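You operate a simulated robot arm through the tools that you are given. There is no shell and no other tool. Be economical: measure what you need, move in short steps, check, and stop when the job is done.

You run a simulated two-armed robot. Do the job below in one go: nothing can be reset, and whatever is moved stays where it is left.

Task
Hold the steel pot on the top shelf of the grey cart steady with one hand and put the black relay that says "TYPE 35" from the top shelf of the grey cart in it with the other.

It is judged by the outcome, as a careful person would: the job done as asked, and still so three seconds after it is handed in. It fails if anything else is knocked over, pushed out of place, dropped, spilled or broken.

Robot
Two 7-joint arms with two-finger grippers on one trunk, on a base that drives. Base frame: it is fixed to the floor where the robot stands at the start and does not move with it; the origin is under the middle of the robot, x ahead of it, y to its left, z up; the surface under the hand at the start is at about z = 720. Readings come in mm, rad, newtons and seconds.
The left shoulder is at the start at [78, 151, 963], the right one opposite. With the tool pointing down near the work surface each hand reaches from about 320 to 800 mm from the robot's upright axis, wherever it stands, measured 20 degrees to its own side. Payload 2.54 kg a hand.
The tool frame of a hand sits at the grasp point between the pads (the TCP): z along the fingers, y along the line on which they close. The tips reach 30 mm beyond it. Largest opening 116 mm; the body of the gripper starts 95 mm behind the TCP.
Orientation is that of the tool frame in the base frame, as a unit quaternion [w, x, y, z]. With the fingers straight down and closing along the base's y, the tool's x points along the base's -x, its y along +y and its z along -z.

Tools
- The arms move only by the tool servo_tool. It takes "left_targets", "right_targets" or both (then of equal length, played together; a hand with none holds still); each is a list of rows, each a list of 6 numbers: the shift along the base's x, y, z in mm, then the turn, a rotation vector about the base's x, y, z in rad. In form: [[x, y, z, wx, wy, wz], ...]. A call has 1 to 10 rows; each row shifts and turns the commanded pose from where the row before left it. "left_jaw" and "right_jaw" are, for a hand that has rows, the finger opening in mm, from 0 to 116, set as the call begins (left out, the last holds). Each row takes 0.2 s and may step no farther than 50 mm and 0.15 rad from the row before; otherwise, or with a gripper value out of range, the whole call is refused. A pose out of reach is approached as far as the arm can. The call stops where the force on the tool passes 40 N (or 10 N more than at its start, if that is more) or the arm is blocked; 0.2 s more then pass. The fingers move at their own pace (about 72 mm/s each) and stop on an object; they squeeze with about 33 N. The grip force told is the motor's: it shows also when the fingers shut on nothing. Time passes only in rows, and 0.2 s behind the last, so rows that do not move let the fingers close. The reply holds the time, the measured pose of the TCP, the force on the tool along the base axes, the opening and the grip force, in the units named above and with some noise, with the torque about the TCP (base axes, N m) and any sound that the robot's microphone picked up.
- Cameras (640 x 400 px; columns grow to the right, rows downward): "scene" is now at [170.7, -17.4, 1091.5]; the picture's right is [-0.04, -1.00, 0.00], its down [-0.42, 0.02, -0.91] and it looks along [0.91, -0.04, -0.42] (base axes); focal length 214 px, centre (320, 200). "left" rides on the left gripper at [69, 15, -122] in its tool frame; the picture's right is [-0.21, 0.98, 0.00], its down [-0.83, -0.18, -0.53] and it looks along [-0.52, -0.11, 0.85] (tool axes); focal length 251 px, centre (320, 200). "right" rides on the right gripper at [69, -15, -122] in its tool frame; the picture's right is [0.21, 0.98, 0.00], its down [-0.83, 0.18, -0.53] and it looks along [-0.52, 0.11, 0.85] (tool axes); focal length 251 px, centre (320, 200). There is no depth. A picture from a camera that has moved, and an enlarged one, comes with that camera's place and axes in the base frame and with its lens. The place of the scene camera against the robot may be out by one fixed shift of up to 25 mm in any direction.
- camera(camera): a new picture of that camera. No time passes.
- lift_body(by): slides the trunk up (or, below 0, down) by that many mm; the arms and the scene camera ride with it, the base frame stays. It gives what a move gives, with no picture.
- base_move(legs): drives the robot by 1 to 6 legs, each [ahead, left, turn to the left] in mm, mm and rad, along the robot's own axes; the way and the turn of a leg run together, so that a leg with both is an arc; at most 1500 mm and 3.142 rad a leg. The arms and the cameras ride along, it lands a little off, and it stops where it bumps. It gives what a move gives.
- aim_head(pan, tilt): turns the head with the scene camera to pan (to the left, within 1.396 rad either way) and tilt (down, from -0.506 to 1.204), counted from straight ahead of the robot. It gives what a move gives.
- close_up(camera, box): a new picture of the part [left, top, right, bottom] of that camera's present view, enlarged. No time passes.
- job_done(): hands the job in; it is judged then, once.

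Go step by step. Nothing tells you exact positions but the pictures and the camera data: compare them with the known pose of the tool, close in by small moves and look again before you grip or let go. The budget is 120 turns and 108 pictures, counting those below and the enlarged ones. Unless the task says otherwise, let go and move clear before handing in, and close with one line.

The tools are called after "Call:" as a command line: name --argument value ..., lists and objects as JSON in quotes. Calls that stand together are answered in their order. servo_tool: Moves the arms, as the interface text tells. Its arguments: {"type":"object","properties":{"left_targets":{"type":"array"},"left_jaw":{"type":"number"},"right_targets":{"type":"array"},"right_jaw":{"type":"number"}},"required":[]} The other tools are called the same way: lift_body (by) slides the trunk up or down; base_move (legs) drives the base; aim_head (pan, tilt) turns the head that bears the scene camera; camera (camera) takes a picture; close_up (camera, box) takes an enlarged picture of a part of a camera's view; job_done () hands the job in.

At the start:

```text
time: 0.0
left_position: [377.6, 154.6, 1020.8]
left_tcp_rot: [0.0, 0.0, 1.0, 0.0]
left_wrist_force: [-0.3, 0.2, -0.2]
left_wrist_torque: [0.0, -0.02, -0.02]
left_finger_gap: 116.1
left_gripper_force: 0.1
right_position: [411.7, -250.2, 1084.3]
right_tcp_rot: [-0.001, 0.0, 1.0, 0.0]
right_wrist_force: [0.4, -0.2, -0.4]
right_wrist_torque: [0.01, -0.02, -0.04]
right_finger_gap: 116.1
right_gripper_force: 0.1
trunk travel left (down, up): [-200.0, 89.0]
robot x, y, heading: [1.0, 1.4, -0.001]
head pan, tilt: [-0.042, 0.436]
```

scene: 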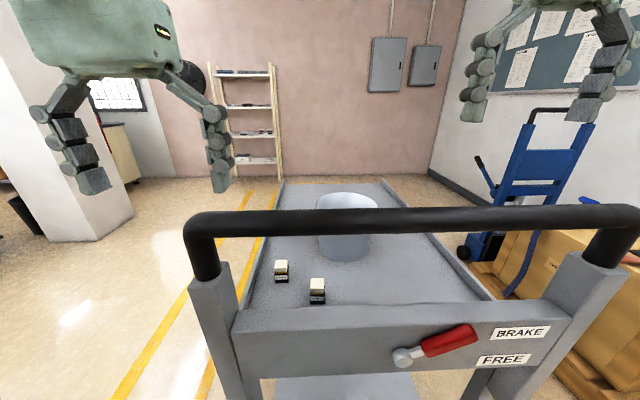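
right: 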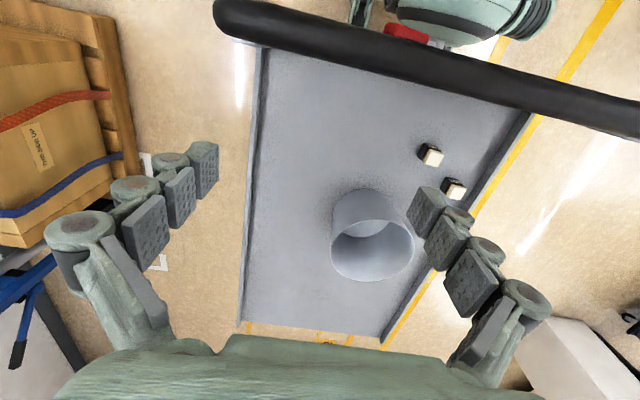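
left: 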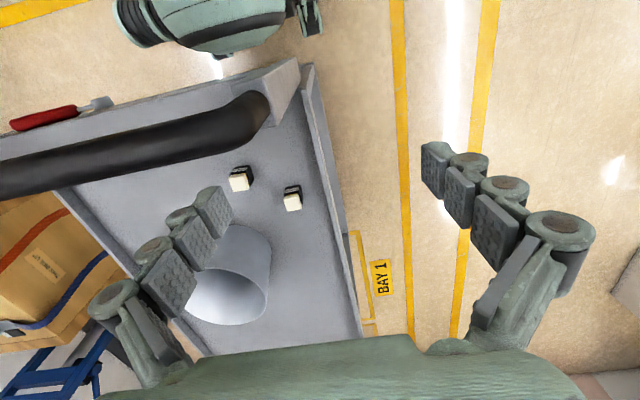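

I see the cart with a handle bar in front of me, a steel pot in the middle and two small relays near the left side. I'll look closer at the relays and the brake lever.

Call:
close_up --camera "scene" --box '[250, 240, 350, 310]'

Call:
close_up --camera "scene" --box '[380, 310, 560, 400]'

Call:
close_up --camera "left" --box '[200, 140, 340, 230]'

Call:
close_up --camera "right" --box '[320, 120, 500, 290]'

```text
5.71 times, centred on (300, 275) of scene
camera zoom: at [170.7, -17.4, 1091.5], right [-0.04, -1.0, 0.0], down [-0.42, 0.02, -0.91], along [0.91, -0.04, -0.42], focal length 1226 px, centre (434, -229)
```

zoom: 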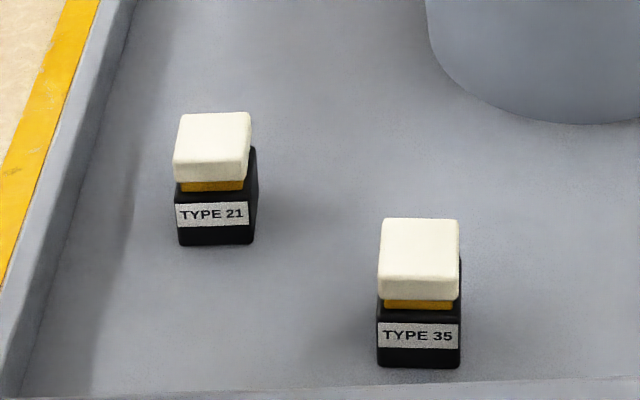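

```text
3.56 times, centred on (470, 355) of scene
camera zoom: at [170.7, -17.4, 1091.5], right [-0.04, -1.0, 0.0], down [-0.42, 0.02, -0.91], along [0.91, -0.04, -0.42], focal length 763 px, centre (-213, -351)
```

zoom: 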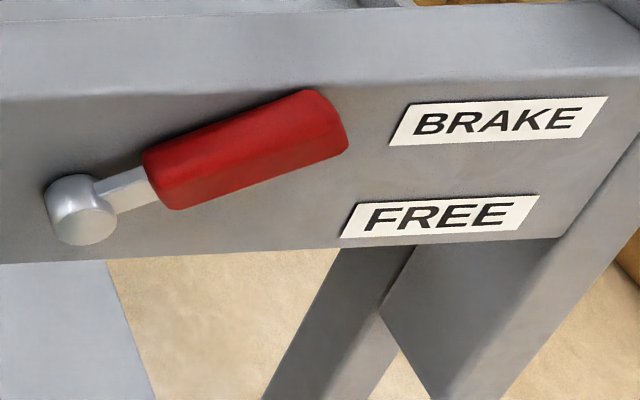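

```text
4.44 times, centred on (270, 185) of left
camera zoom: at [307.9, 170.4, 1143.0], right [0.21, 0.98, 0.0], down [0.83, -0.18, 0.53], along [0.52, -0.11, -0.85], focal length 1118 px, centre (542, 267)
```

zoom: 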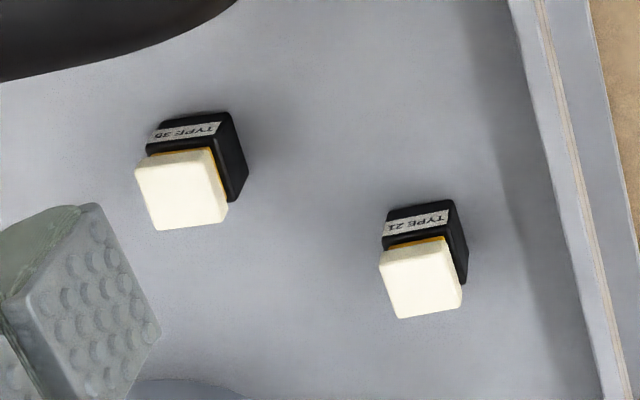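

```text
2.35 times, centred on (410, 205) of right
camera zoom: at [342.3, -265.7, 1207.7], right [-0.21, 0.98, 0.0], down [0.83, 0.18, 0.53], along [0.52, 0.11, -0.85], focal length 592 px, centre (108, 188)
```

zoom: 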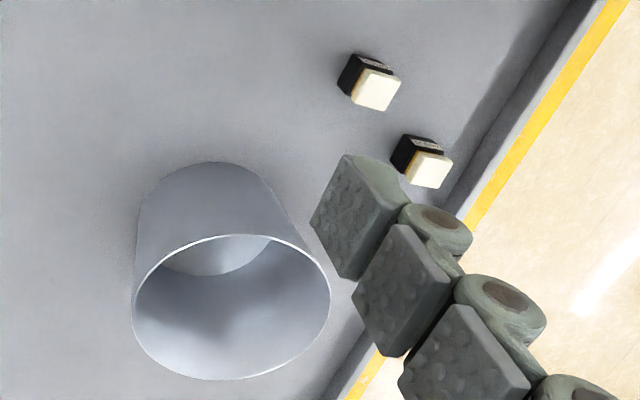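

TYPE 35 is the nearer relay, around (482, -12), with its cap top at z of about 754. The pot rim is near (635, -105, 870) and about 150 mm across, and the handle bar is near x 341, z 990. I'll raise the trunk so the forearms clear the bar, then look again.

Call:
lift_body --by 85

Call:
aim_head --pan -0.1 --tilt 0.75

Call:
camera --camera "scene"

```text
time: 1.2
left_position: [376.4, 155.6, 1106.3]
left_tcp_rot: [0.0, -0.001, 1.0, 0.0]
left_wrist_force: [-0.3, 0.4, 0.5]
left_wrist_torque: [0.0, 0.02, 0.03]
left_finger_gap: 115.8
left_gripper_force: 0.0
right_position: [411.9, -250.3, 1170.4]
right_tcp_rot: [0.0, 0.0, 1.0, -0.001]
right_wrist_force: [-0.2, 0.4, -0.8]
right_wrist_torque: [0.0, 0.02, -0.02]
right_finger_gap: 116.0
right_gripper_force: 0.2
trunk travel left (down, up): [-285.0, 4.0]
robot x, y, heading: [-1.0, 3.7, 0.004]
head pan, tilt: [-0.042, 0.436]
```

```text
time: 2.0
left_position: [378.4, 154.6, 1104.8]
left_tcp_rot: [0.0, 0.0, 1.0, -0.001]
left_wrist_force: [-0.1, -0.5, 0.0]
left_wrist_torque: [0.02, 0.0, -0.02]
left_finger_gap: 115.7
left_gripper_force: 0.0
right_position: [411.2, -249.7, 1170.4]
right_tcp_rot: [0.0, 0.0, 1.0, 0.001]
right_wrist_force: [-0.3, -0.8, 0.1]
right_wrist_torque: [0.02, 0.01, 0.02]
right_finger_gap: 116.3
right_gripper_force: 0.0
trunk travel left (down, up): [-285.0, 4.0]
robot x, y, heading: [0.5, 2.9, 0.0]
head pan, tilt: [-0.099, 0.75]
```

```text
100 pictures are left
camera scene: at [161.1, -21.7, 1148.8], right [-0.1, -1.0, 0.0], down [-0.68, 0.07, -0.73], along [0.73, -0.07, -0.68], focal length 214 px, centre (320, 200)
```

scene: 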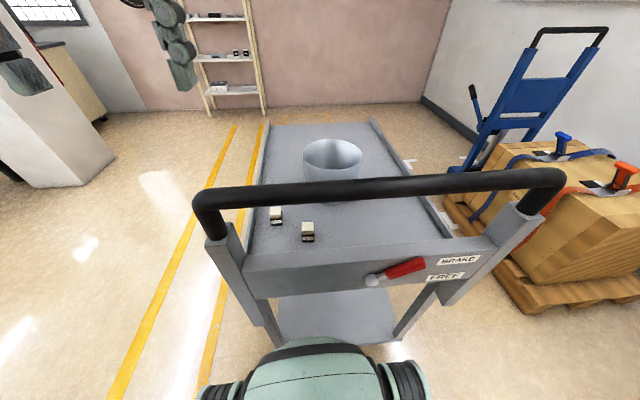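

The bar is low enough now. I'll bring the left hand above the relay and the right hand above the right side of the pot, both at a safe height.

Call:
servo_tool --left_targets '[[35, -30, 0, 0, 0, 0], [35, -30, 0, 0, 0, 0], [34, -30, 0, 0, 0, 0], [0, -15, -41, 0, 0, 0], [0, -15, -41, 0, 0, 0], [0, -15, -41, 0, 0, 0], [0, -15, -41, 0, 0, 0], [0, -15, -40, 0, 0, 0]]' --right_targets '[[40, 0, 0, 0, 0, 0], [40, 0, 0, 0, 0, 0], [40, 0, 0, 0, 0, 0], [35, 10, -30, 0, 0, 0], [34, 10, -35, 0, 0, 0], [0, 15, -35, 0, 0, 0], [0, 15, -35, 0, 0, 0], [0, 10, -35, 0, 0, 0]]'

Call:
camera --camera "left"

Call:
camera --camera "right"

Call:
camera --camera "scene"

```text
time: 3.8
left_position: [483.4, -9.0, 900.7]
left_tcp_rot: [0.001, -0.001, 1.0, -0.001]
left_wrist_force: [-0.2, 0.0, 0.3]
left_wrist_torque: [0.05, -0.01, 0.01]
left_finger_gap: 116.0
left_gripper_force: 0.0
right_position: [598.7, -192.5, 1002.7]
right_tcp_rot: [-0.001, 0.0, 1.0, 0.0]
right_wrist_force: [0.4, -0.2, 0.8]
right_wrist_torque: [0.0, 0.04, 0.01]
right_finger_gap: 115.7
right_gripper_force: 0.1
trunk travel left (down, up): [-285.0, 4.0]
robot x, y, heading: [1.0, 2.2, 0.001]
head pan, tilt: [-0.099, 0.75]
```

```text
99 pictures are left
camera left: at [414.1, 6.1, 1022.4], right [0.21, 0.98, 0.0], down [0.83, -0.18, 0.54], along [0.52, -0.11, -0.84], focal length 251 px, centre (320, 200)
```

left: 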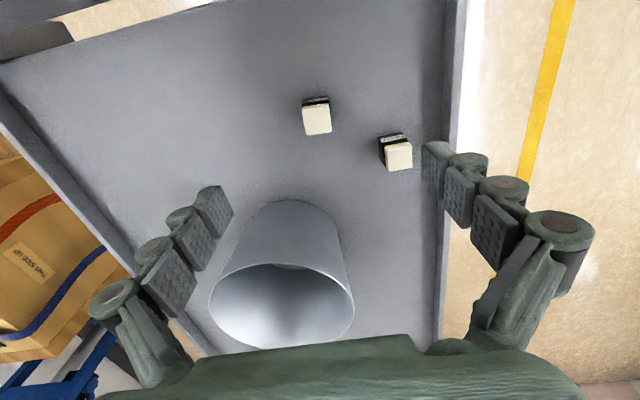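

```text
98 pictures are left
camera right: at [530.3, -208.5, 1124.6], right [-0.21, 0.98, 0.0], down [0.83, 0.18, 0.53], along [0.52, 0.11, -0.85], focal length 251 px, centre (320, 200)
```

right: 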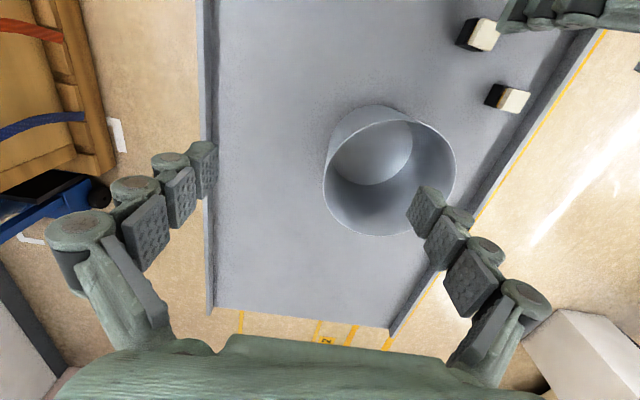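

```text
97 pictures are left
camera scene: at [161.5, -21.8, 1148.7], right [-0.1, -1.0, 0.0], down [-0.68, 0.07, -0.73], along [0.73, -0.07, -0.68], focal length 214 px, centre (320, 200)
```

scene: 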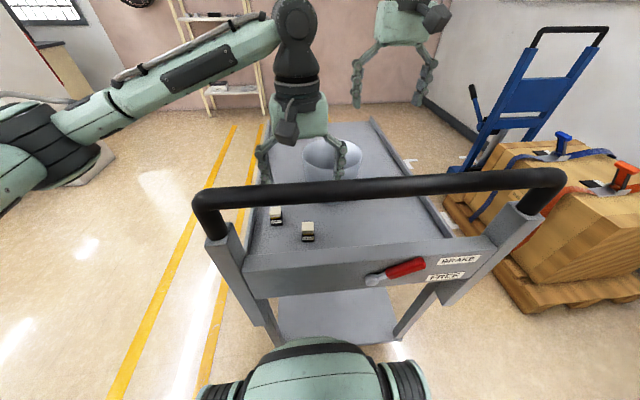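

The relay sits at about (481, -11), just below the left hand. I'll zoom in to see its shape and how it is turned, and check the pot rim.

Call:
close_up --camera "left" --box '[280, 80, 440, 180]'

Call:
close_up --camera "right" --box '[300, 90, 480, 250]'

Call:
close_up --camera "scene" --box '[240, 120, 400, 250]'

```text
4.00 times, centred on (360, 130) of left
camera zoom: at [414.1, 6.1, 1022.4], right [0.21, 0.98, 0.0], down [0.83, -0.18, 0.54], along [0.52, -0.11, -0.84], focal length 1006 px, centre (160, 480)
```

zoom: 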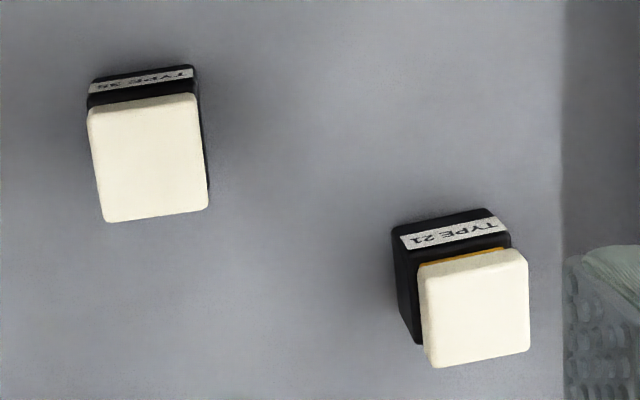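

```text
2.50 times, centred on (390, 170) of right
camera zoom: at [530.3, -208.5, 1124.6], right [-0.21, 0.98, 0.0], down [0.83, 0.18, 0.53], along [0.52, 0.11, -0.85], focal length 629 px, centre (145, 275)
```

zoom: 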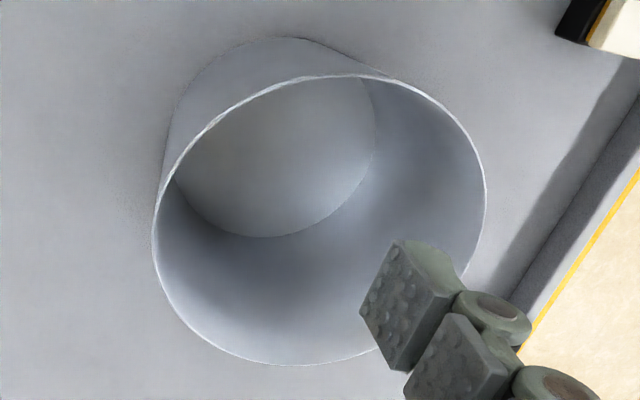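

```text
3.08 times, centred on (320, 185) of scene
camera zoom: at [161.5, -21.8, 1148.7], right [-0.1, -1.0, 0.0], down [-0.68, 0.07, -0.73], along [0.73, -0.07, -0.68], focal length 660 px, centre (320, 246)
```

zoom: 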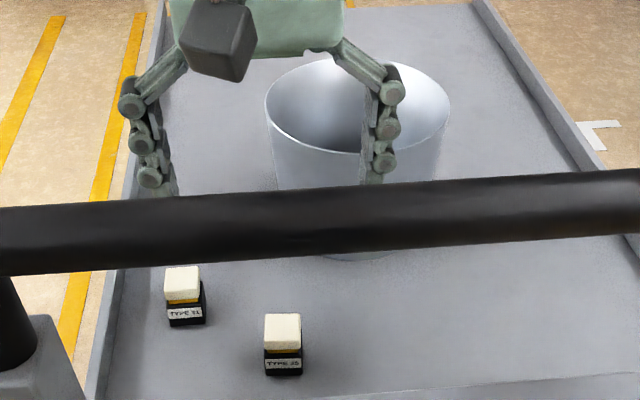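

The relay is about 28 mm square, centred near (481, -11), turned about -0.06 rad, and about 37 mm tall on a surface at z of about 718. I'll descend part way with the jaw at 70 mm and check.

Call:
servo_tool --left_targets '[[-1, -1, -34, 0, 0, -0.03], [-1, -0.5, -33, 0, 0, -0.034], [0, 0, -28, 0, 0, 0], [0, 0, 0, 0, 0, 0]]' --left_jaw 70

Call:
camera --camera "left"

Call:
close_up --camera "scene" --box '[240, 120, 400, 250]'

```text
time: 4.8
left_position: [482.3, -12.0, 805.3]
left_tcp_rot: [0.0, 0.033, 0.999, 0.0]
left_wrist_force: [0.1, 1.0, -0.3]
left_wrist_torque: [0.0, -0.03, -0.01]
left_finger_gap: 69.9
left_gripper_force: 0.1
right_position: [597.2, -192.2, 1002.9]
right_tcp_rot: [0.0, 0.0, 1.0, 0.0]
right_wrist_force: [0.1, 0.5, -0.8]
right_wrist_torque: [0.0, -0.01, 0.01]
right_finger_gap: 116.1
right_gripper_force: 0.1
trunk travel left (down, up): [-285.0, 4.0]
robot x, y, heading: [-1.4, 0.2, -0.001]
head pan, tilt: [-0.099, 0.75]
```

```text
93 pictures are left
camera left: at [413.7, 8.6, 926.6], right [0.28, 0.96, 0.0], down [0.81, -0.23, 0.53], along [0.51, -0.15, -0.85], focal length 251 px, centre (320, 200)
```

left: 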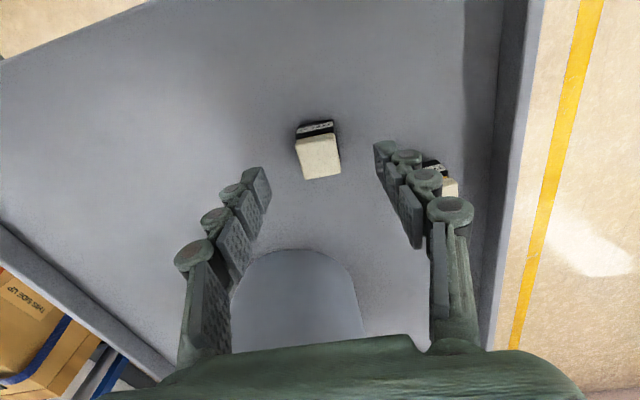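

```text
3.08 times, centred on (320, 185) of scene
camera zoom: at [161.0, -21.7, 1148.7], right [-0.1, -1.0, 0.0], down [-0.68, 0.07, -0.73], along [0.73, -0.07, -0.68], focal length 660 px, centre (320, 246)
```

zoom: 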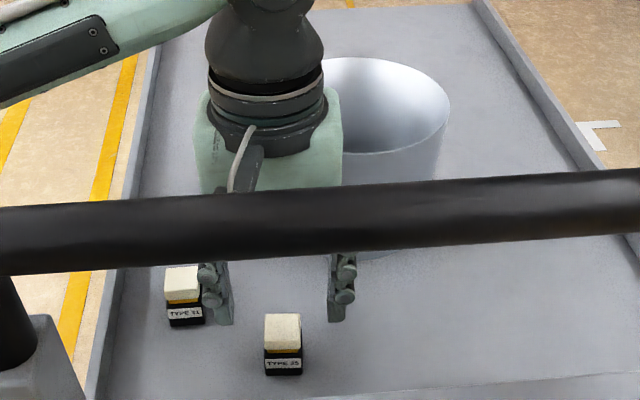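

Call:
close_up --camera "left" --box '[230, 90, 410, 250]'

```text
2.50 times, centred on (320, 170) of left
camera zoom: at [413.7, 8.6, 926.6], right [0.28, 0.96, 0.0], down [0.81, -0.23, 0.53], along [0.51, -0.15, -0.85], focal length 629 px, centre (320, 275)
```

zoom: 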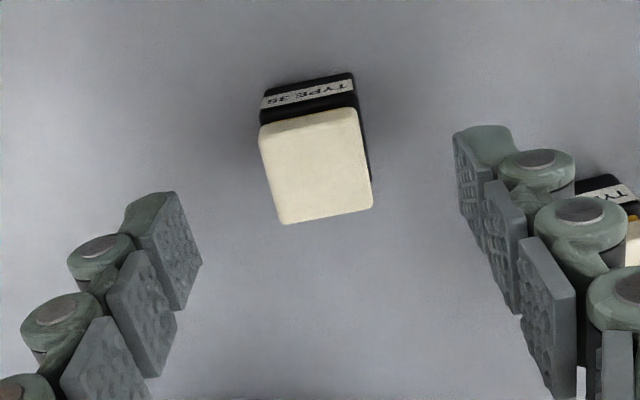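

The hand is centred over the relay to within about 1 mm, with 0.02 rad more turn needed. I'll descend to gripping height and close.

Call:
servo_tool --left_targets '[[-0.5, 0, -16, 0, 0, -0.02], [0, 0, -16, 0, 0, 0], [0, 0, -13, 0, 0, 0], [0, 0, 0, 0, 0, 0]]'

Call:
close_up --camera "left" --box '[230, 90, 410, 250]'

Call:
close_up --camera "scene" --box '[260, 190, 360, 260]'

```text
time: 5.8
left_position: [478.1, -11.6, 761.8]
left_tcp_rot: [0.0, 0.042, 0.999, 0.001]
left_wrist_force: [0.3, 0.2, 0.6]
left_wrist_torque: [0.01, 0.0, 0.03]
left_finger_gap: 69.7
left_gripper_force: 0.2
right_position: [599.7, -193.0, 1002.2]
right_tcp_rot: [0.0, 0.0, 1.0, 0.0]
right_wrist_force: [0.2, -0.5, -0.5]
right_wrist_torque: [0.02, -0.02, 0.01]
right_finger_gap: 116.0
right_gripper_force: 0.1
trunk travel left (down, up): [-285.0, 4.0]
robot x, y, heading: [-2.8, -0.9, 0.001]
head pan, tilt: [-0.099, 0.75]
```

```text
2.50 times, centred on (320, 170) of left
camera zoom: at [410.8, 10.0, 884.5], right [0.3, 0.96, 0.0], down [0.81, -0.25, 0.53], along [0.51, -0.16, -0.85], focal length 629 px, centre (320, 275)
```

zoom: 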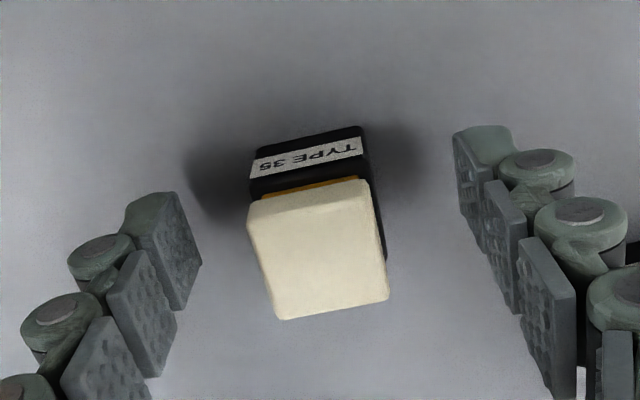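

```text
5.71 times, centred on (310, 225) of scene
camera zoom: at [161.0, -21.7, 1148.7], right [-0.1, -1.0, 0.0], down [-0.68, 0.07, -0.73], along [0.73, -0.07, -0.68], focal length 1226 px, centre (377, 57)
```

zoom: 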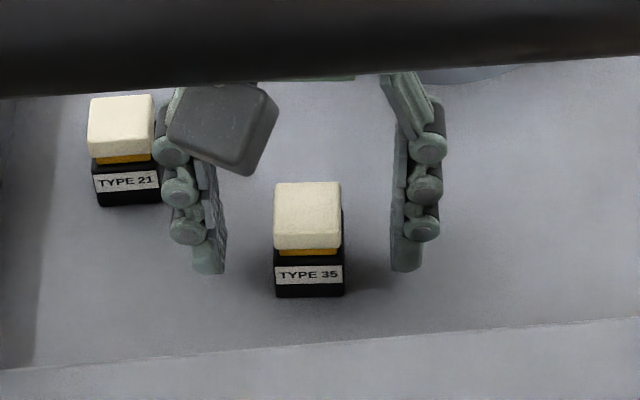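

The fingertips straddle the relay about 10 mm above the shelf. I'll close on it.

Call:
servo_tool --left_targets '[[0, 0, 0, 0, 0, 0], [0, 0, 0, 0, 0, 0], [0, 0, 0, 0, 0, 0], [0, 0, 0, 0, 0, 0]]' --left_jaw 10

Call:
close_up --camera "left" --box '[230, 90, 410, 250]'

Call:
close_up --camera "scene" --box '[260, 190, 360, 260]'

```text
time: 6.8
left_position: [479.3, -12.5, 761.9]
left_tcp_rot: [0.0, 0.042, 0.999, 0.001]
left_wrist_force: [-1.0, -0.5, -0.2]
left_wrist_torque: [0.03, 0.02, 0.01]
left_finger_gap: 28.9
left_gripper_force: 33.0
right_position: [599.0, -192.7, 1002.7]
right_tcp_rot: [0.001, 0.0, 1.0, -0.001]
right_wrist_force: [1.2, -0.1, 0.4]
right_wrist_torque: [0.02, 0.0, -0.01]
right_finger_gap: 115.8
right_gripper_force: 0.1
trunk travel left (down, up): [-285.0, 4.0]
robot x, y, heading: [4.4, -1.1, 0.001]
head pan, tilt: [-0.099, 0.75]
```

```text
2.50 times, centred on (320, 170) of left
camera zoom: at [410.8, 9.9, 884.7], right [0.3, 0.96, 0.0], down [0.81, -0.25, 0.53], along [0.51, -0.16, -0.85], focal length 629 px, centre (320, 275)
```

zoom: 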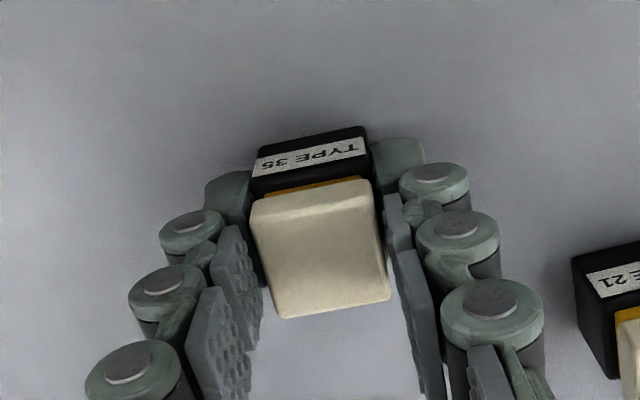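

```text
5.71 times, centred on (310, 225) of scene
camera zoom: at [161.0, -21.7, 1148.7], right [-0.1, -1.0, 0.0], down [-0.68, 0.07, -0.73], along [0.73, -0.07, -0.68], focal length 1226 px, centre (377, 57)
```

zoom: 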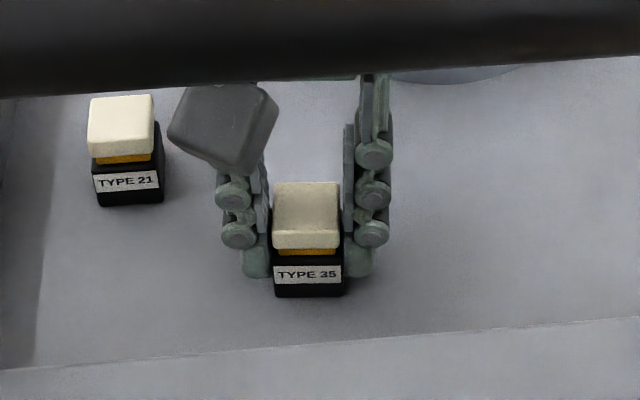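

The relay is gripped at 28.9 mm with 33 N. I'll lift straight up and check it.

Call:
servo_tool --left_targets '[[0, 0, 15, 0, 0, 0], [0, 0, 30, 0, 0, 0], [0, 0, 40, 0, 0, 0], [0, 0, 40, 0, 0, 0], [0, 0, 40, 0, 0, 0], [0, 0, 35, 0, 0, 0], [0, 0, 0, 0, 0, 0]]'

Call:
camera --camera "left"

```text
time: 8.4
left_position: [476.1, -12.9, 959.4]
left_tcp_rot: [0.0, 0.042, 0.999, -0.001]
left_wrist_force: [0.2, -0.1, -0.2]
left_wrist_torque: [0.04, -0.01, 0.0]
left_finger_gap: 10.0
left_gripper_force: 0.0
right_position: [598.5, -193.8, 1003.9]
right_tcp_rot: [0.0, 0.0, 1.0, 0.0]
right_wrist_force: [0.1, -0.9, -0.4]
right_wrist_torque: [0.05, 0.01, 0.03]
right_finger_gap: 116.0
right_gripper_force: 0.1
trunk travel left (down, up): [-285.0, 4.0]
robot x, y, heading: [1.3, -0.3, -0.0]
head pan, tilt: [-0.099, 0.75]
```

```text
86 pictures are left
camera left: at [407.3, 8.1, 1082.2], right [0.3, 0.96, 0.0], down [0.81, -0.25, 0.53], along [0.51, -0.16, -0.85], focal length 251 px, centre (320, 200)
```

left: 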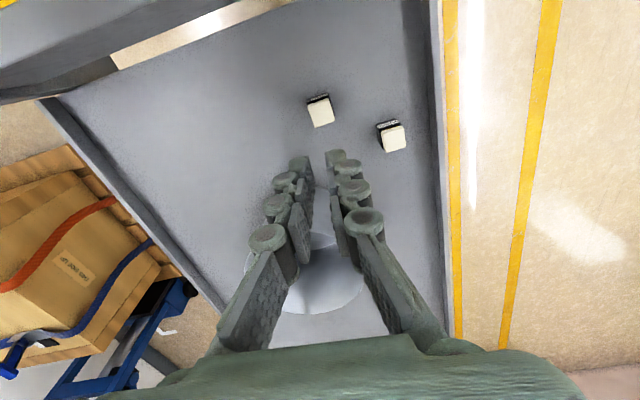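

The fingers came up empty, so the relay slipped out. I'll check whether it is still standing and where.

Call:
close_up --camera "left" --box '[280, 70, 440, 170]'

Call:
close_up --camera "scene" --box '[250, 190, 350, 260]'

```text
4.00 times, centred on (360, 120) of left
camera zoom: at [407.3, 8.1, 1082.2], right [0.3, 0.96, 0.0], down [0.81, -0.25, 0.53], along [0.51, -0.16, -0.85], focal length 1006 px, centre (160, 520)
```

zoom: 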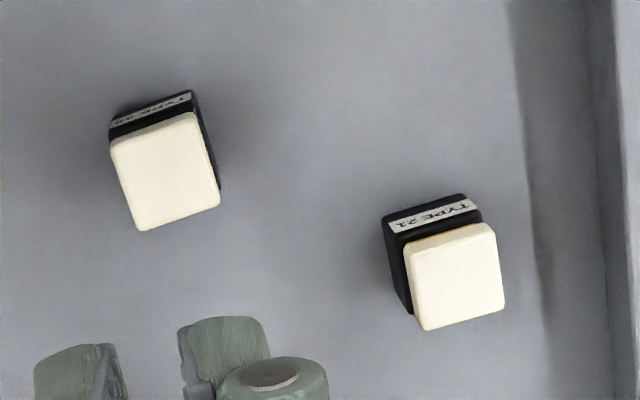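

```text
5.71 times, centred on (300, 225) of scene
camera zoom: at [161.2, -21.7, 1148.7], right [-0.1, -1.0, 0.0], down [-0.68, 0.07, -0.73], along [0.73, -0.07, -0.68], focal length 1226 px, centre (434, 57)
```

zoom: 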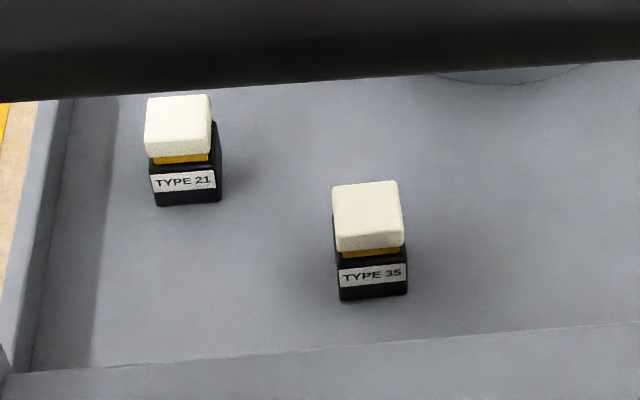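

The relay is still standing, turned a little, at about (481, -14). The grip only caught the top of the black body, so I'll go back lower this time. First I'll re-centre above it and look.

Call:
servo_tool --left_targets '[[1.5, 0, -40, 0, 0, 0.05], [1, 0, -40, 0, 0, 0.05], [0, 0, -40, 0, 0, 0], [0, 0, -32, 0, 0, 0], [0, 0, 0, 0, 0, 0]]' --left_jaw 65

Call:
close_up --camera "left" --box '[230, 90, 410, 250]'

```text
time: 9.6
left_position: [477.7, -13.5, 809.8]
left_tcp_rot: [0.0, -0.007, 1.0, -0.001]
left_wrist_force: [0.2, 0.1, -0.8]
left_wrist_torque: [-0.01, -0.04, 0.0]
left_finger_gap: 64.9
left_gripper_force: 0.0
right_position: [598.2, -193.0, 1002.9]
right_tcp_rot: [0.0, 0.0, 1.0, 0.001]
right_wrist_force: [-0.4, -0.4, 1.0]
right_wrist_torque: [-0.01, -0.01, 0.0]
right_finger_gap: 116.0
right_gripper_force: 0.1
trunk travel left (down, up): [-285.0, 4.0]
robot x, y, heading: [1.4, 2.1, 0.003]
head pan, tilt: [-0.099, 0.75]
```

```text
2.50 times, centred on (320, 170) of left
camera zoom: at [408.4, 1.4, 931.7], right [0.2, 0.98, 0.0], down [0.83, -0.17, 0.53], along [0.52, -0.11, -0.85], focal length 629 px, centre (320, 275)
```

zoom: 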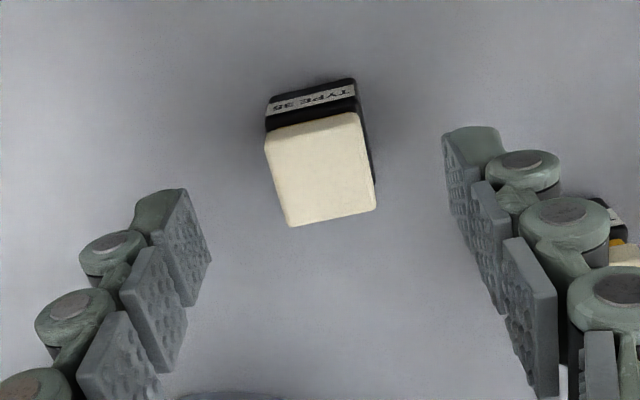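

The hand is aligned with the relay and needs 3.5 mm more in x. I'll descend deeper, to about z 753, in small steps.

Call:
servo_tool --left_targets '[[3.5, 0, -20, 0, 0, 0.005], [0, 0, -20, 0, 0, 0], [0, 0, -10, 0, 0, 0], [0, 0, -5, 0, 0, 0], [0, 0, 0, 0, 0, 0]]'

Call:
close_up --camera "scene" --box '[260, 190, 360, 260]'

```text
time: 10.8
left_position: [483.8, -12.1, 754.7]
left_tcp_rot: [0.0, -0.01, 1.0, -0.001]
left_wrist_force: [-0.2, -0.4, 0.0]
left_wrist_torque: [-0.03, -0.02, -0.03]
left_finger_gap: 65.1
left_gripper_force: 0.0
right_position: [598.6, -192.5, 1004.2]
right_tcp_rot: [0.0, 0.0, 1.0, 0.0]
right_wrist_force: [-0.2, 0.4, 0.1]
right_wrist_torque: [0.0, 0.0, 0.03]
right_finger_gap: 116.0
right_gripper_force: 0.0
trunk travel left (down, up): [-285.0, 4.0]
robot x, y, heading: [3.6, 1.8, 0.0]
head pan, tilt: [-0.099, 0.75]
```

```text
5.71 times, centred on (310, 225) of scene
camera zoom: at [161.1, -21.7, 1148.7], right [-0.1, -1.0, 0.0], down [-0.68, 0.07, -0.73], along [0.73, -0.07, -0.68], focal length 1226 px, centre (377, 57)
```

zoom: 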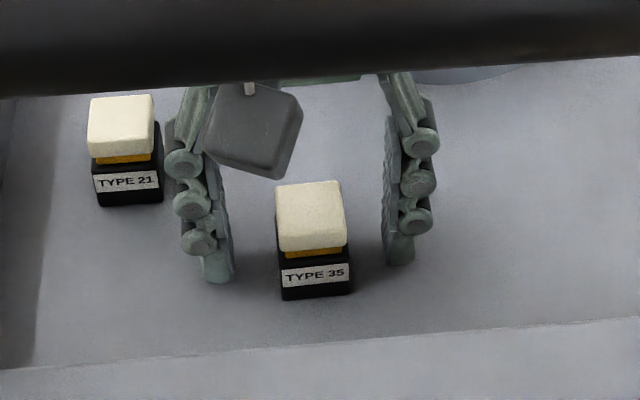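

No contact yet; I'll go 4 mm lower and close.

Call:
servo_tool --left_targets '[[-1, -1, -4, 0, 0, 0], [0, 0, 0, 0, 0, 0]]'

Call:
servo_tool --left_targets '[[0, 0, 0, 0, 0, 0], [0, 0, 0, 0, 0, 0], [0, 0, 0, 0, 0, 0], [0, 0, 0, 0, 0, 0], [0, 0, 0, 0, 0, 0]]' --left_jaw 0

Call:
servo_tool --left_targets '[[0, 0, 3, 0, 0, 0], [0, 0, 4, 0, 0, 0], [0, 0, 5, 0, 0, 0], [0, 0, 0, 0, 0, 0]]'

Call:
close_up --camera "scene" --box '[260, 190, 360, 260]'

Call:
close_up --camera "left" --box '[230, 90, 410, 250]'

```text
time: 11.4
left_position: [483.0, -13.3, 751.0]
left_tcp_rot: [0.0, -0.01, 1.0, 0.001]
left_wrist_force: [-0.2, -0.1, 0.0]
left_wrist_torque: [-0.02, 0.0, 0.03]
left_finger_gap: 64.9
left_gripper_force: 0.0
right_position: [598.9, -192.6, 1003.0]
right_tcp_rot: [0.0, 0.0, 1.0, 0.001]
right_wrist_force: [0.1, 0.3, -0.4]
right_wrist_torque: [0.0, -0.03, 0.0]
right_finger_gap: 115.9
right_gripper_force: 0.1
trunk travel left (down, up): [-285.0, 4.0]
robot x, y, heading: [-0.2, 1.2, 0.002]
head pan, tilt: [-0.099, 0.75]
```

```text
time: 12.6
left_position: [483.7, -12.7, 751.0]
left_tcp_rot: [0.0, -0.01, 1.0, 0.0]
left_wrist_force: [0.6, 0.6, 0.9]
left_wrist_torque: [-0.03, 0.02, -0.03]
left_finger_gap: 28.6
left_gripper_force: 33.2
right_position: [599.1, -193.2, 1002.5]
right_tcp_rot: [0.0, 0.0, 1.0, -0.001]
right_wrist_force: [0.8, 0.3, 0.3]
right_wrist_torque: [0.01, 0.03, 0.01]
right_finger_gap: 116.1
right_gripper_force: 0.1
trunk travel left (down, up): [-285.0, 4.0]
robot x, y, heading: [2.6, -0.3, 0.001]
head pan, tilt: [-0.099, 0.75]
```

```text
time: 13.6
left_position: [483.7, -13.6, 764.8]
left_tcp_rot: [0.001, -0.01, 1.0, 0.0]
left_wrist_force: [-0.7, 0.9, -1.5]
left_wrist_torque: [-0.05, 0.01, 0.02]
left_finger_gap: 28.6
left_gripper_force: 32.8
right_position: [600.2, -192.4, 1003.0]
right_tcp_rot: [0.0, 0.0, 1.0, 0.0]
right_wrist_force: [0.0, 0.6, 0.1]
right_wrist_torque: [0.03, 0.01, -0.01]
right_finger_gap: 116.1
right_gripper_force: 0.1
trunk travel left (down, up): [-285.0, 4.0]
robot x, y, heading: [1.8, 1.0, 0.003]
head pan, tilt: [-0.099, 0.75]
```

```text
5.71 times, centred on (310, 225) of scene
camera zoom: at [161.1, -21.7, 1148.7], right [-0.1, -1.0, 0.0], down [-0.68, 0.07, -0.73], along [0.73, -0.07, -0.68], focal length 1226 px, centre (377, 57)
```

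zoom: 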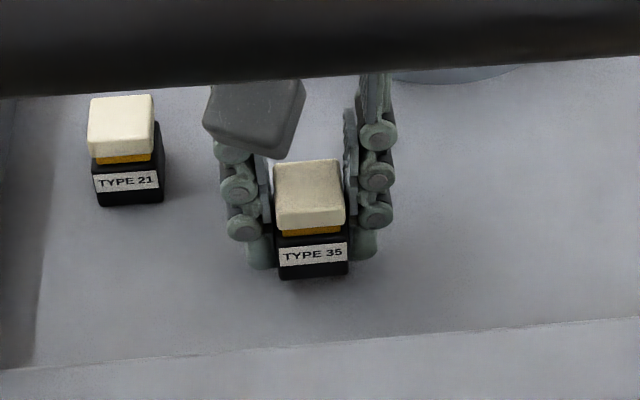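

```text
2.50 times, centred on (320, 170) of left
camera zoom: at [414.9, 1.3, 885.7], right [0.19, 0.98, 0.0], down [0.83, -0.16, 0.53], along [0.52, -0.1, -0.85], focal length 629 px, centre (320, 275)
```

zoom: 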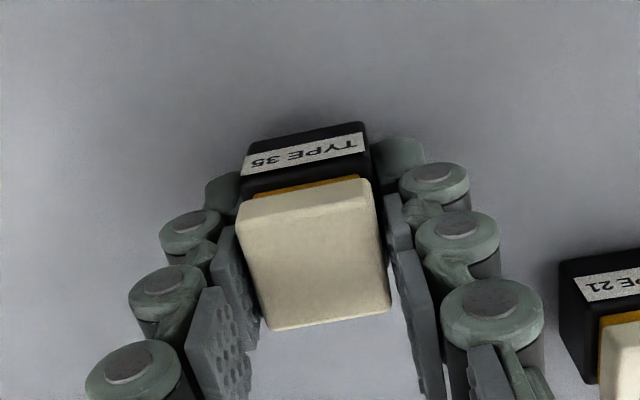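

It lifted cleanly this time, with the relay bottom about level with the fingertips. I'll lift on slowly in smooth steps.

Call:
servo_tool --left_targets '[[0, 0, 6, 0, 0, 0], [0, 0, 12, 0, 0, 0], [0, 0, 15, 0, 0, 0], [0, 0, 15, 0, 0, 0], [0, 0, 15, 0, 0, 0], [0, 0, 15, 0, 0, 0], [0, 0, 12, 0, 0, 0], [0, 0, 6, 0, 0, 0], [0, 0, 0, 0, 0, 0]]'

Call:
close_up --camera "left" --box '[230, 90, 410, 250]'

```text
time: 15.6
left_position: [484.1, -12.3, 861.3]
left_tcp_rot: [0.0, -0.01, 1.0, 0.0]
left_wrist_force: [-0.3, 0.7, -0.4]
left_wrist_torque: [0.02, -0.02, -0.01]
left_finger_gap: 29.0
left_gripper_force: 33.1
right_position: [599.3, -193.0, 1002.3]
right_tcp_rot: [-0.001, 0.0, 1.0, 0.0]
right_wrist_force: [-0.5, -0.2, -0.3]
right_wrist_torque: [-0.02, 0.01, 0.02]
right_finger_gap: 116.1
right_gripper_force: 0.1
trunk travel left (down, up): [-285.0, 4.0]
robot x, y, heading: [3.0, 0.9, 0.002]
head pan, tilt: [-0.099, 0.75]
```

```text
2.50 times, centred on (320, 170) of left
camera zoom: at [414.8, 1.5, 982.6], right [0.19, 0.98, 0.0], down [0.83, -0.16, 0.53], along [0.52, -0.1, -0.85], focal length 629 px, centre (320, 275)
```

zoom: 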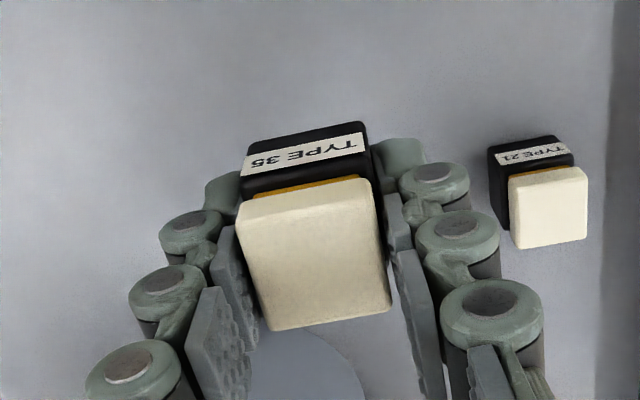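

The relay is held firmly. I take the pot rim to be centred near (658, -93), r of about 80 mm, z of about 848. I'll raise the left hand further, and bring the right hand above the pot's right wall, tilted back a little so the two hands don't clash.

Call:
servo_tool --left_targets '[[0, 0, 10, 0, 0, 0], [0, 0, 15, 0, 0, 0], [0, 0, 15, 0, 0, 0], [0, 0, 15, 0, 0, 0], [0, 0, 15, 0, 0, 0], [0, 0, 15, 0, 0, 0], [0, 0, 10, 0, 0, 0], [0, 0, 0, 0, 0, 0]]' --right_targets '[[12, 5, -5, 0, -0.1, 0], [12, 5, -5, 0, -0.1, 0], [12, 5, -10, 0, -0.1, 0], [12, 5, -10, 0, -0.1, 0], [11, 0, -10, 0, 0, 0], [0, 0, -10, 0, 0, 0], [0, 0, -10, 0, 0, 0], [0, 0, 0, 0, 0, 0]]' --right_jaw 60

Call:
camera --camera "right"

Call:
camera --camera "left"

Call:
camera --camera "scene"

```text
time: 17.4
left_position: [484.3, -12.1, 954.4]
left_tcp_rot: [0.001, -0.01, 1.0, 0.0]
left_wrist_force: [0.4, -0.1, -1.1]
left_wrist_torque: [0.0, 0.0, 0.0]
left_finger_gap: 28.8
left_gripper_force: 33.2
right_position: [661.3, -169.4, 939.8]
right_tcp_rot: [0.199, 0.001, 0.98, 0.0]
right_wrist_force: [0.1, 0.5, 0.2]
right_wrist_torque: [0.0, -0.02, -0.03]
right_finger_gap: 59.8
right_gripper_force: 0.0
trunk travel left (down, up): [-285.0, 4.0]
robot x, y, heading: [-1.1, 4.7, 0.001]
head pan, tilt: [-0.099, 0.75]
```

```text
78 pictures are left
camera right: at [548.9, -185.8, 1026.0], right [-0.2, 0.98, -0.08], down [0.55, 0.18, 0.81], along [0.81, 0.12, -0.58], focal length 251 px, centre (320, 200)
```

right: 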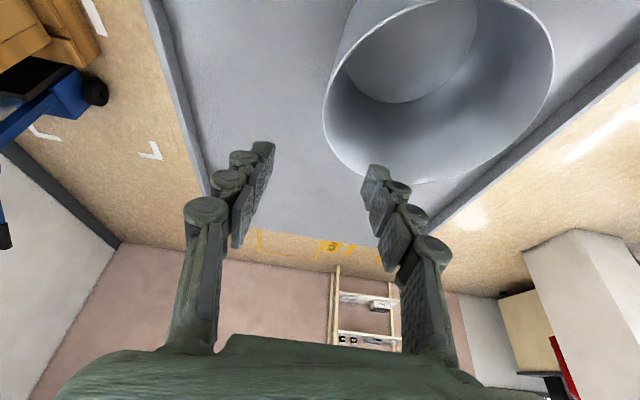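

```text
77 pictures are left
camera left: at [415.1, 2.2, 1076.4], right [0.19, 0.98, 0.0], down [0.83, -0.16, 0.53], along [0.52, -0.1, -0.85], focal length 251 px, centre (320, 200)
```

left: 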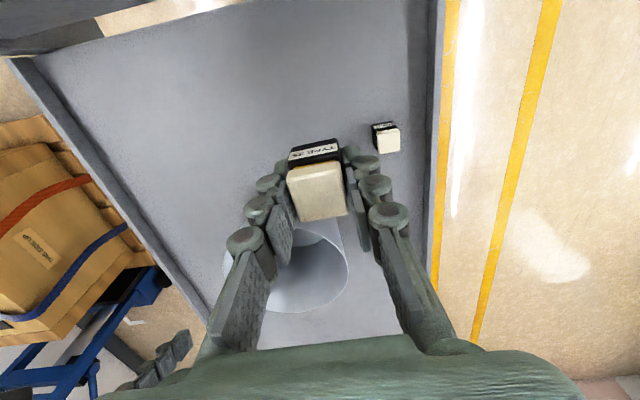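

```text
76 pictures are left
camera scene: at [161.1, -21.7, 1148.7], right [-0.1, -1.0, 0.0], down [-0.68, 0.07, -0.73], along [0.73, -0.07, -0.68], focal length 214 px, centre (320, 200)
```

scene: 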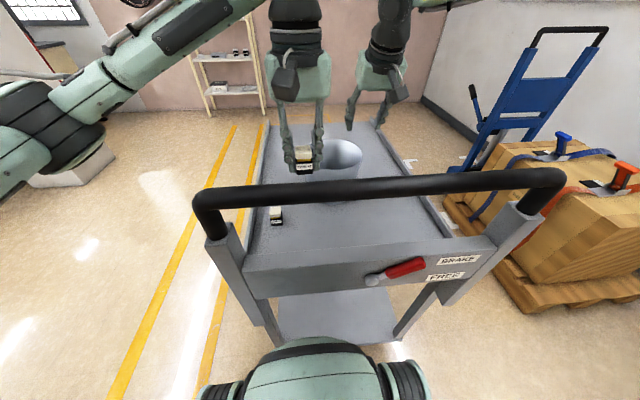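

The rim fits centre (658, -95), r of about 80, z of about 855, so the right wall is at y of about -174. I'll lower the right hand until the tips are just above the rim and check the straddle.

Call:
servo_tool --right_targets '[[-4, -2, -15, 0, 0, 0], [-3, -2, -15, 0, 0, 0], [-1, 0, -15, 0, 0, 0], [0, 0, 0, 0, 0, 0]]'

Call:
camera --camera "right"

Call:
close_up --camera "scene" --box '[280, 70, 440, 190]'

```text
time: 18.4
left_position: [483.1, -12.7, 954.3]
left_tcp_rot: [0.0, -0.01, 1.0, 0.001]
left_wrist_force: [0.4, -0.4, -1.2]
left_wrist_torque: [0.02, -0.01, 0.05]
left_finger_gap: 28.6
left_gripper_force: 32.8
right_position: [651.5, -175.4, 895.8]
right_tcp_rot: [0.198, 0.0, 0.98, 0.0]
right_wrist_force: [0.8, -0.6, 0.5]
right_wrist_torque: [-0.01, 0.0, 0.0]
right_finger_gap: 60.0
right_gripper_force: 0.0
trunk travel left (down, up): [-285.0, 4.0]
robot x, y, heading: [1.4, 0.2, 0.003]
head pan, tilt: [-0.099, 0.75]
```

```text
75 pictures are left
camera right: at [540.0, -191.0, 981.2], right [-0.2, 0.98, -0.08], down [0.55, 0.18, 0.81], along [0.81, 0.11, -0.58], focal length 251 px, centre (320, 200)
```

right: 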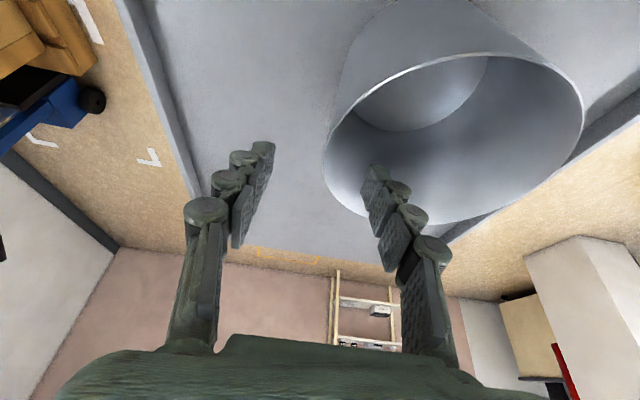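

```text
3.33 times, centred on (360, 130) of scene
camera zoom: at [161.0, -21.7, 1148.7], right [-0.1, -1.0, 0.0], down [-0.68, 0.07, -0.73], along [0.73, -0.07, -0.68], focal length 715 px, centre (187, 433)
```

zoom: 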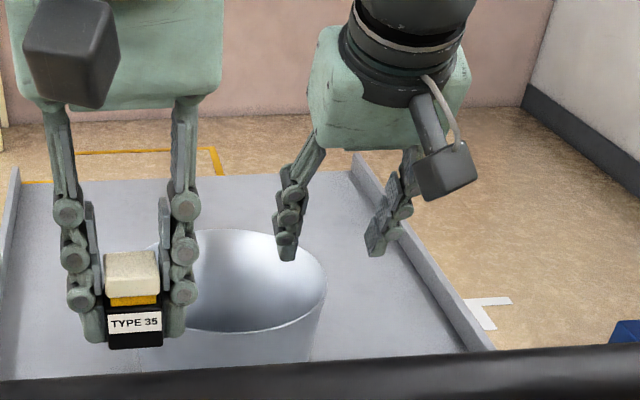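

The wall is centred between the right fingers at y of about -175. I'll lower the right hand about 38 mm so the fingers straddle the wall.

Call:
servo_tool --right_targets '[[0, 0, -13, 0, 0, 0], [0, 0, -13, 0, 0, 0], [0, 0, -12, 0, 0, 0], [0, 0, 0, 0, 0, 0]]'

Call:
camera --camera "right"

Call:
close_up --camera "scene" --box '[280, 70, 440, 190]'

```text
time: 19.4
left_position: [484.8, -11.8, 954.2]
left_tcp_rot: [0.0, -0.01, 1.0, 0.0]
left_wrist_force: [0.1, -0.6, -0.1]
left_wrist_torque: [0.01, 0.01, 0.0]
left_finger_gap: 28.6
left_gripper_force: 32.7
right_position: [651.0, -174.6, 857.0]
right_tcp_rot: [0.199, 0.0, 0.98, 0.001]
right_wrist_force: [-0.1, 0.7, -0.4]
right_wrist_torque: [-0.01, -0.01, -0.03]
right_finger_gap: 59.8
right_gripper_force: 0.1
trunk travel left (down, up): [-285.0, 4.0]
robot x, y, heading: [0.3, -0.5, -0.003]
head pan, tilt: [-0.099, 0.75]
```

```text
73 pictures are left
camera right: at [540.9, -191.1, 944.2], right [-0.2, 0.98, -0.08], down [0.55, 0.18, 0.81], along [0.81, 0.12, -0.58], focal length 251 px, centre (320, 200)
```

right: 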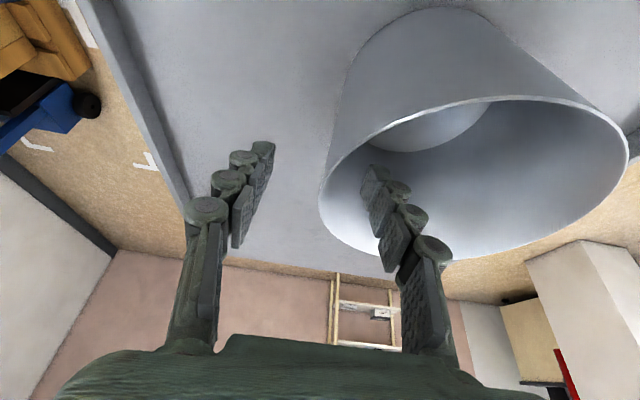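

```text
3.33 times, centred on (360, 130) of scene
camera zoom: at [161.1, -21.7, 1148.7], right [-0.1, -1.0, 0.0], down [-0.68, 0.07, -0.73], along [0.73, -0.07, -0.68], focal length 715 px, centre (187, 433)
```

zoom: 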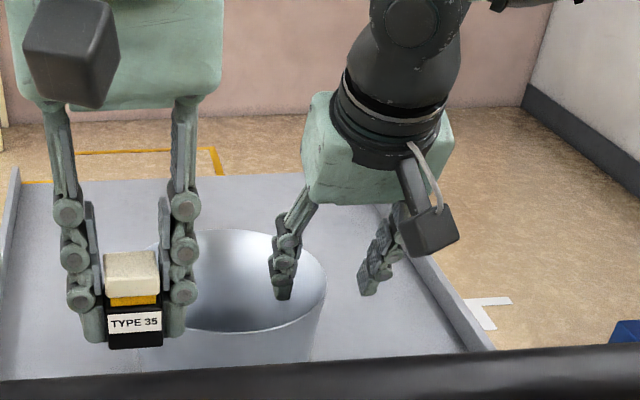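

The inner finger is inside the pot and the outer one outside, well centred. I'll close on the wall gently by stages.

Call:
servo_tool --right_targets '[[0, 0, 0, 0, 0, 0], [0, 0, 0, 0, 0, 0], [0, 0, 0, 0, 0, 0]]' --right_jaw 16

Call:
camera --camera "right"

```text
time: 20.2
left_position: [484.4, -11.6, 953.9]
left_tcp_rot: [-0.001, -0.011, 1.0, 0.0]
left_wrist_force: [-0.5, 0.1, -0.8]
left_wrist_torque: [0.02, -0.01, -0.01]
left_finger_gap: 28.8
left_gripper_force: 33.0
right_position: [651.8, -174.7, 858.5]
right_tcp_rot: [0.198, 0.0, 0.98, 0.0]
right_wrist_force: [-1.3, 2.0, -0.2]
right_wrist_torque: [0.03, 0.04, 0.04]
right_finger_gap: 16.9
right_gripper_force: 1.0
trunk travel left (down, up): [-285.0, 4.0]
robot x, y, heading: [-0.1, 1.9, -0.0]
head pan, tilt: [-0.099, 0.75]
```

```text
71 pictures are left
camera right: at [540.9, -190.9, 944.4], right [-0.2, 0.98, -0.08], down [0.55, 0.18, 0.81], along [0.81, 0.12, -0.58], focal length 251 px, centre (320, 200)
```

right: 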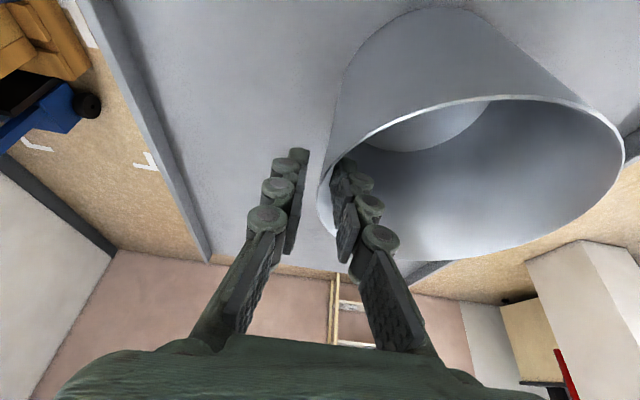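

The inner finger touched first, so I'll shift the right hand 6 mm towards the pot and then close fully.

Call:
servo_tool --right_targets '[[0, 3, 0, 0, 0, 0], [0, 3, 0, 0, 0, 0], [0, 0, 0, 0, 0, 0]]' --right_jaw 16

Call:
close_up --camera "right" --box '[260, 120, 420, 260]'

```text
time: 21.0
left_position: [485.0, -11.8, 954.0]
left_tcp_rot: [0.0, -0.011, 1.0, 0.0]
left_wrist_force: [0.4, -0.1, -0.2]
left_wrist_torque: [0.01, -0.02, 0.01]
left_finger_gap: 28.7
left_gripper_force: 33.0
right_position: [651.8, -166.9, 858.0]
right_tcp_rot: [0.198, 0.0, 0.98, 0.0]
right_wrist_force: [-0.4, 0.1, 0.7]
right_wrist_torque: [0.02, 0.01, 0.02]
right_finger_gap: 15.9
right_gripper_force: 0.1
trunk travel left (down, up): [-285.0, 4.0]
robot x, y, heading: [-1.5, 0.1, 0.004]
head pan, tilt: [-0.099, 0.75]
```

```text
2.86 times, centred on (340, 190) of right
camera zoom: at [540.3, -183.6, 943.7], right [-0.2, 0.98, -0.08], down [0.55, 0.18, 0.81], along [0.81, 0.11, -0.58], focal length 718 px, centre (263, 229)
```

zoom: 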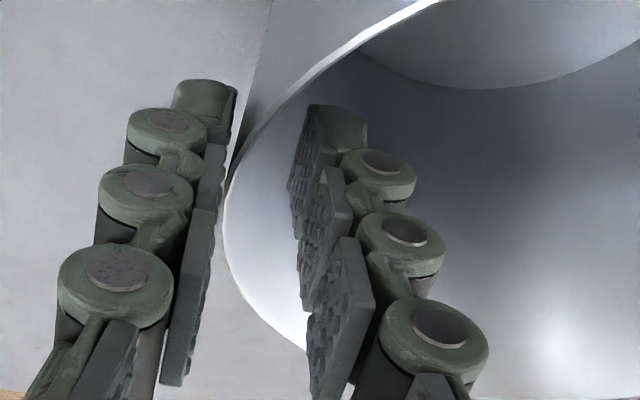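

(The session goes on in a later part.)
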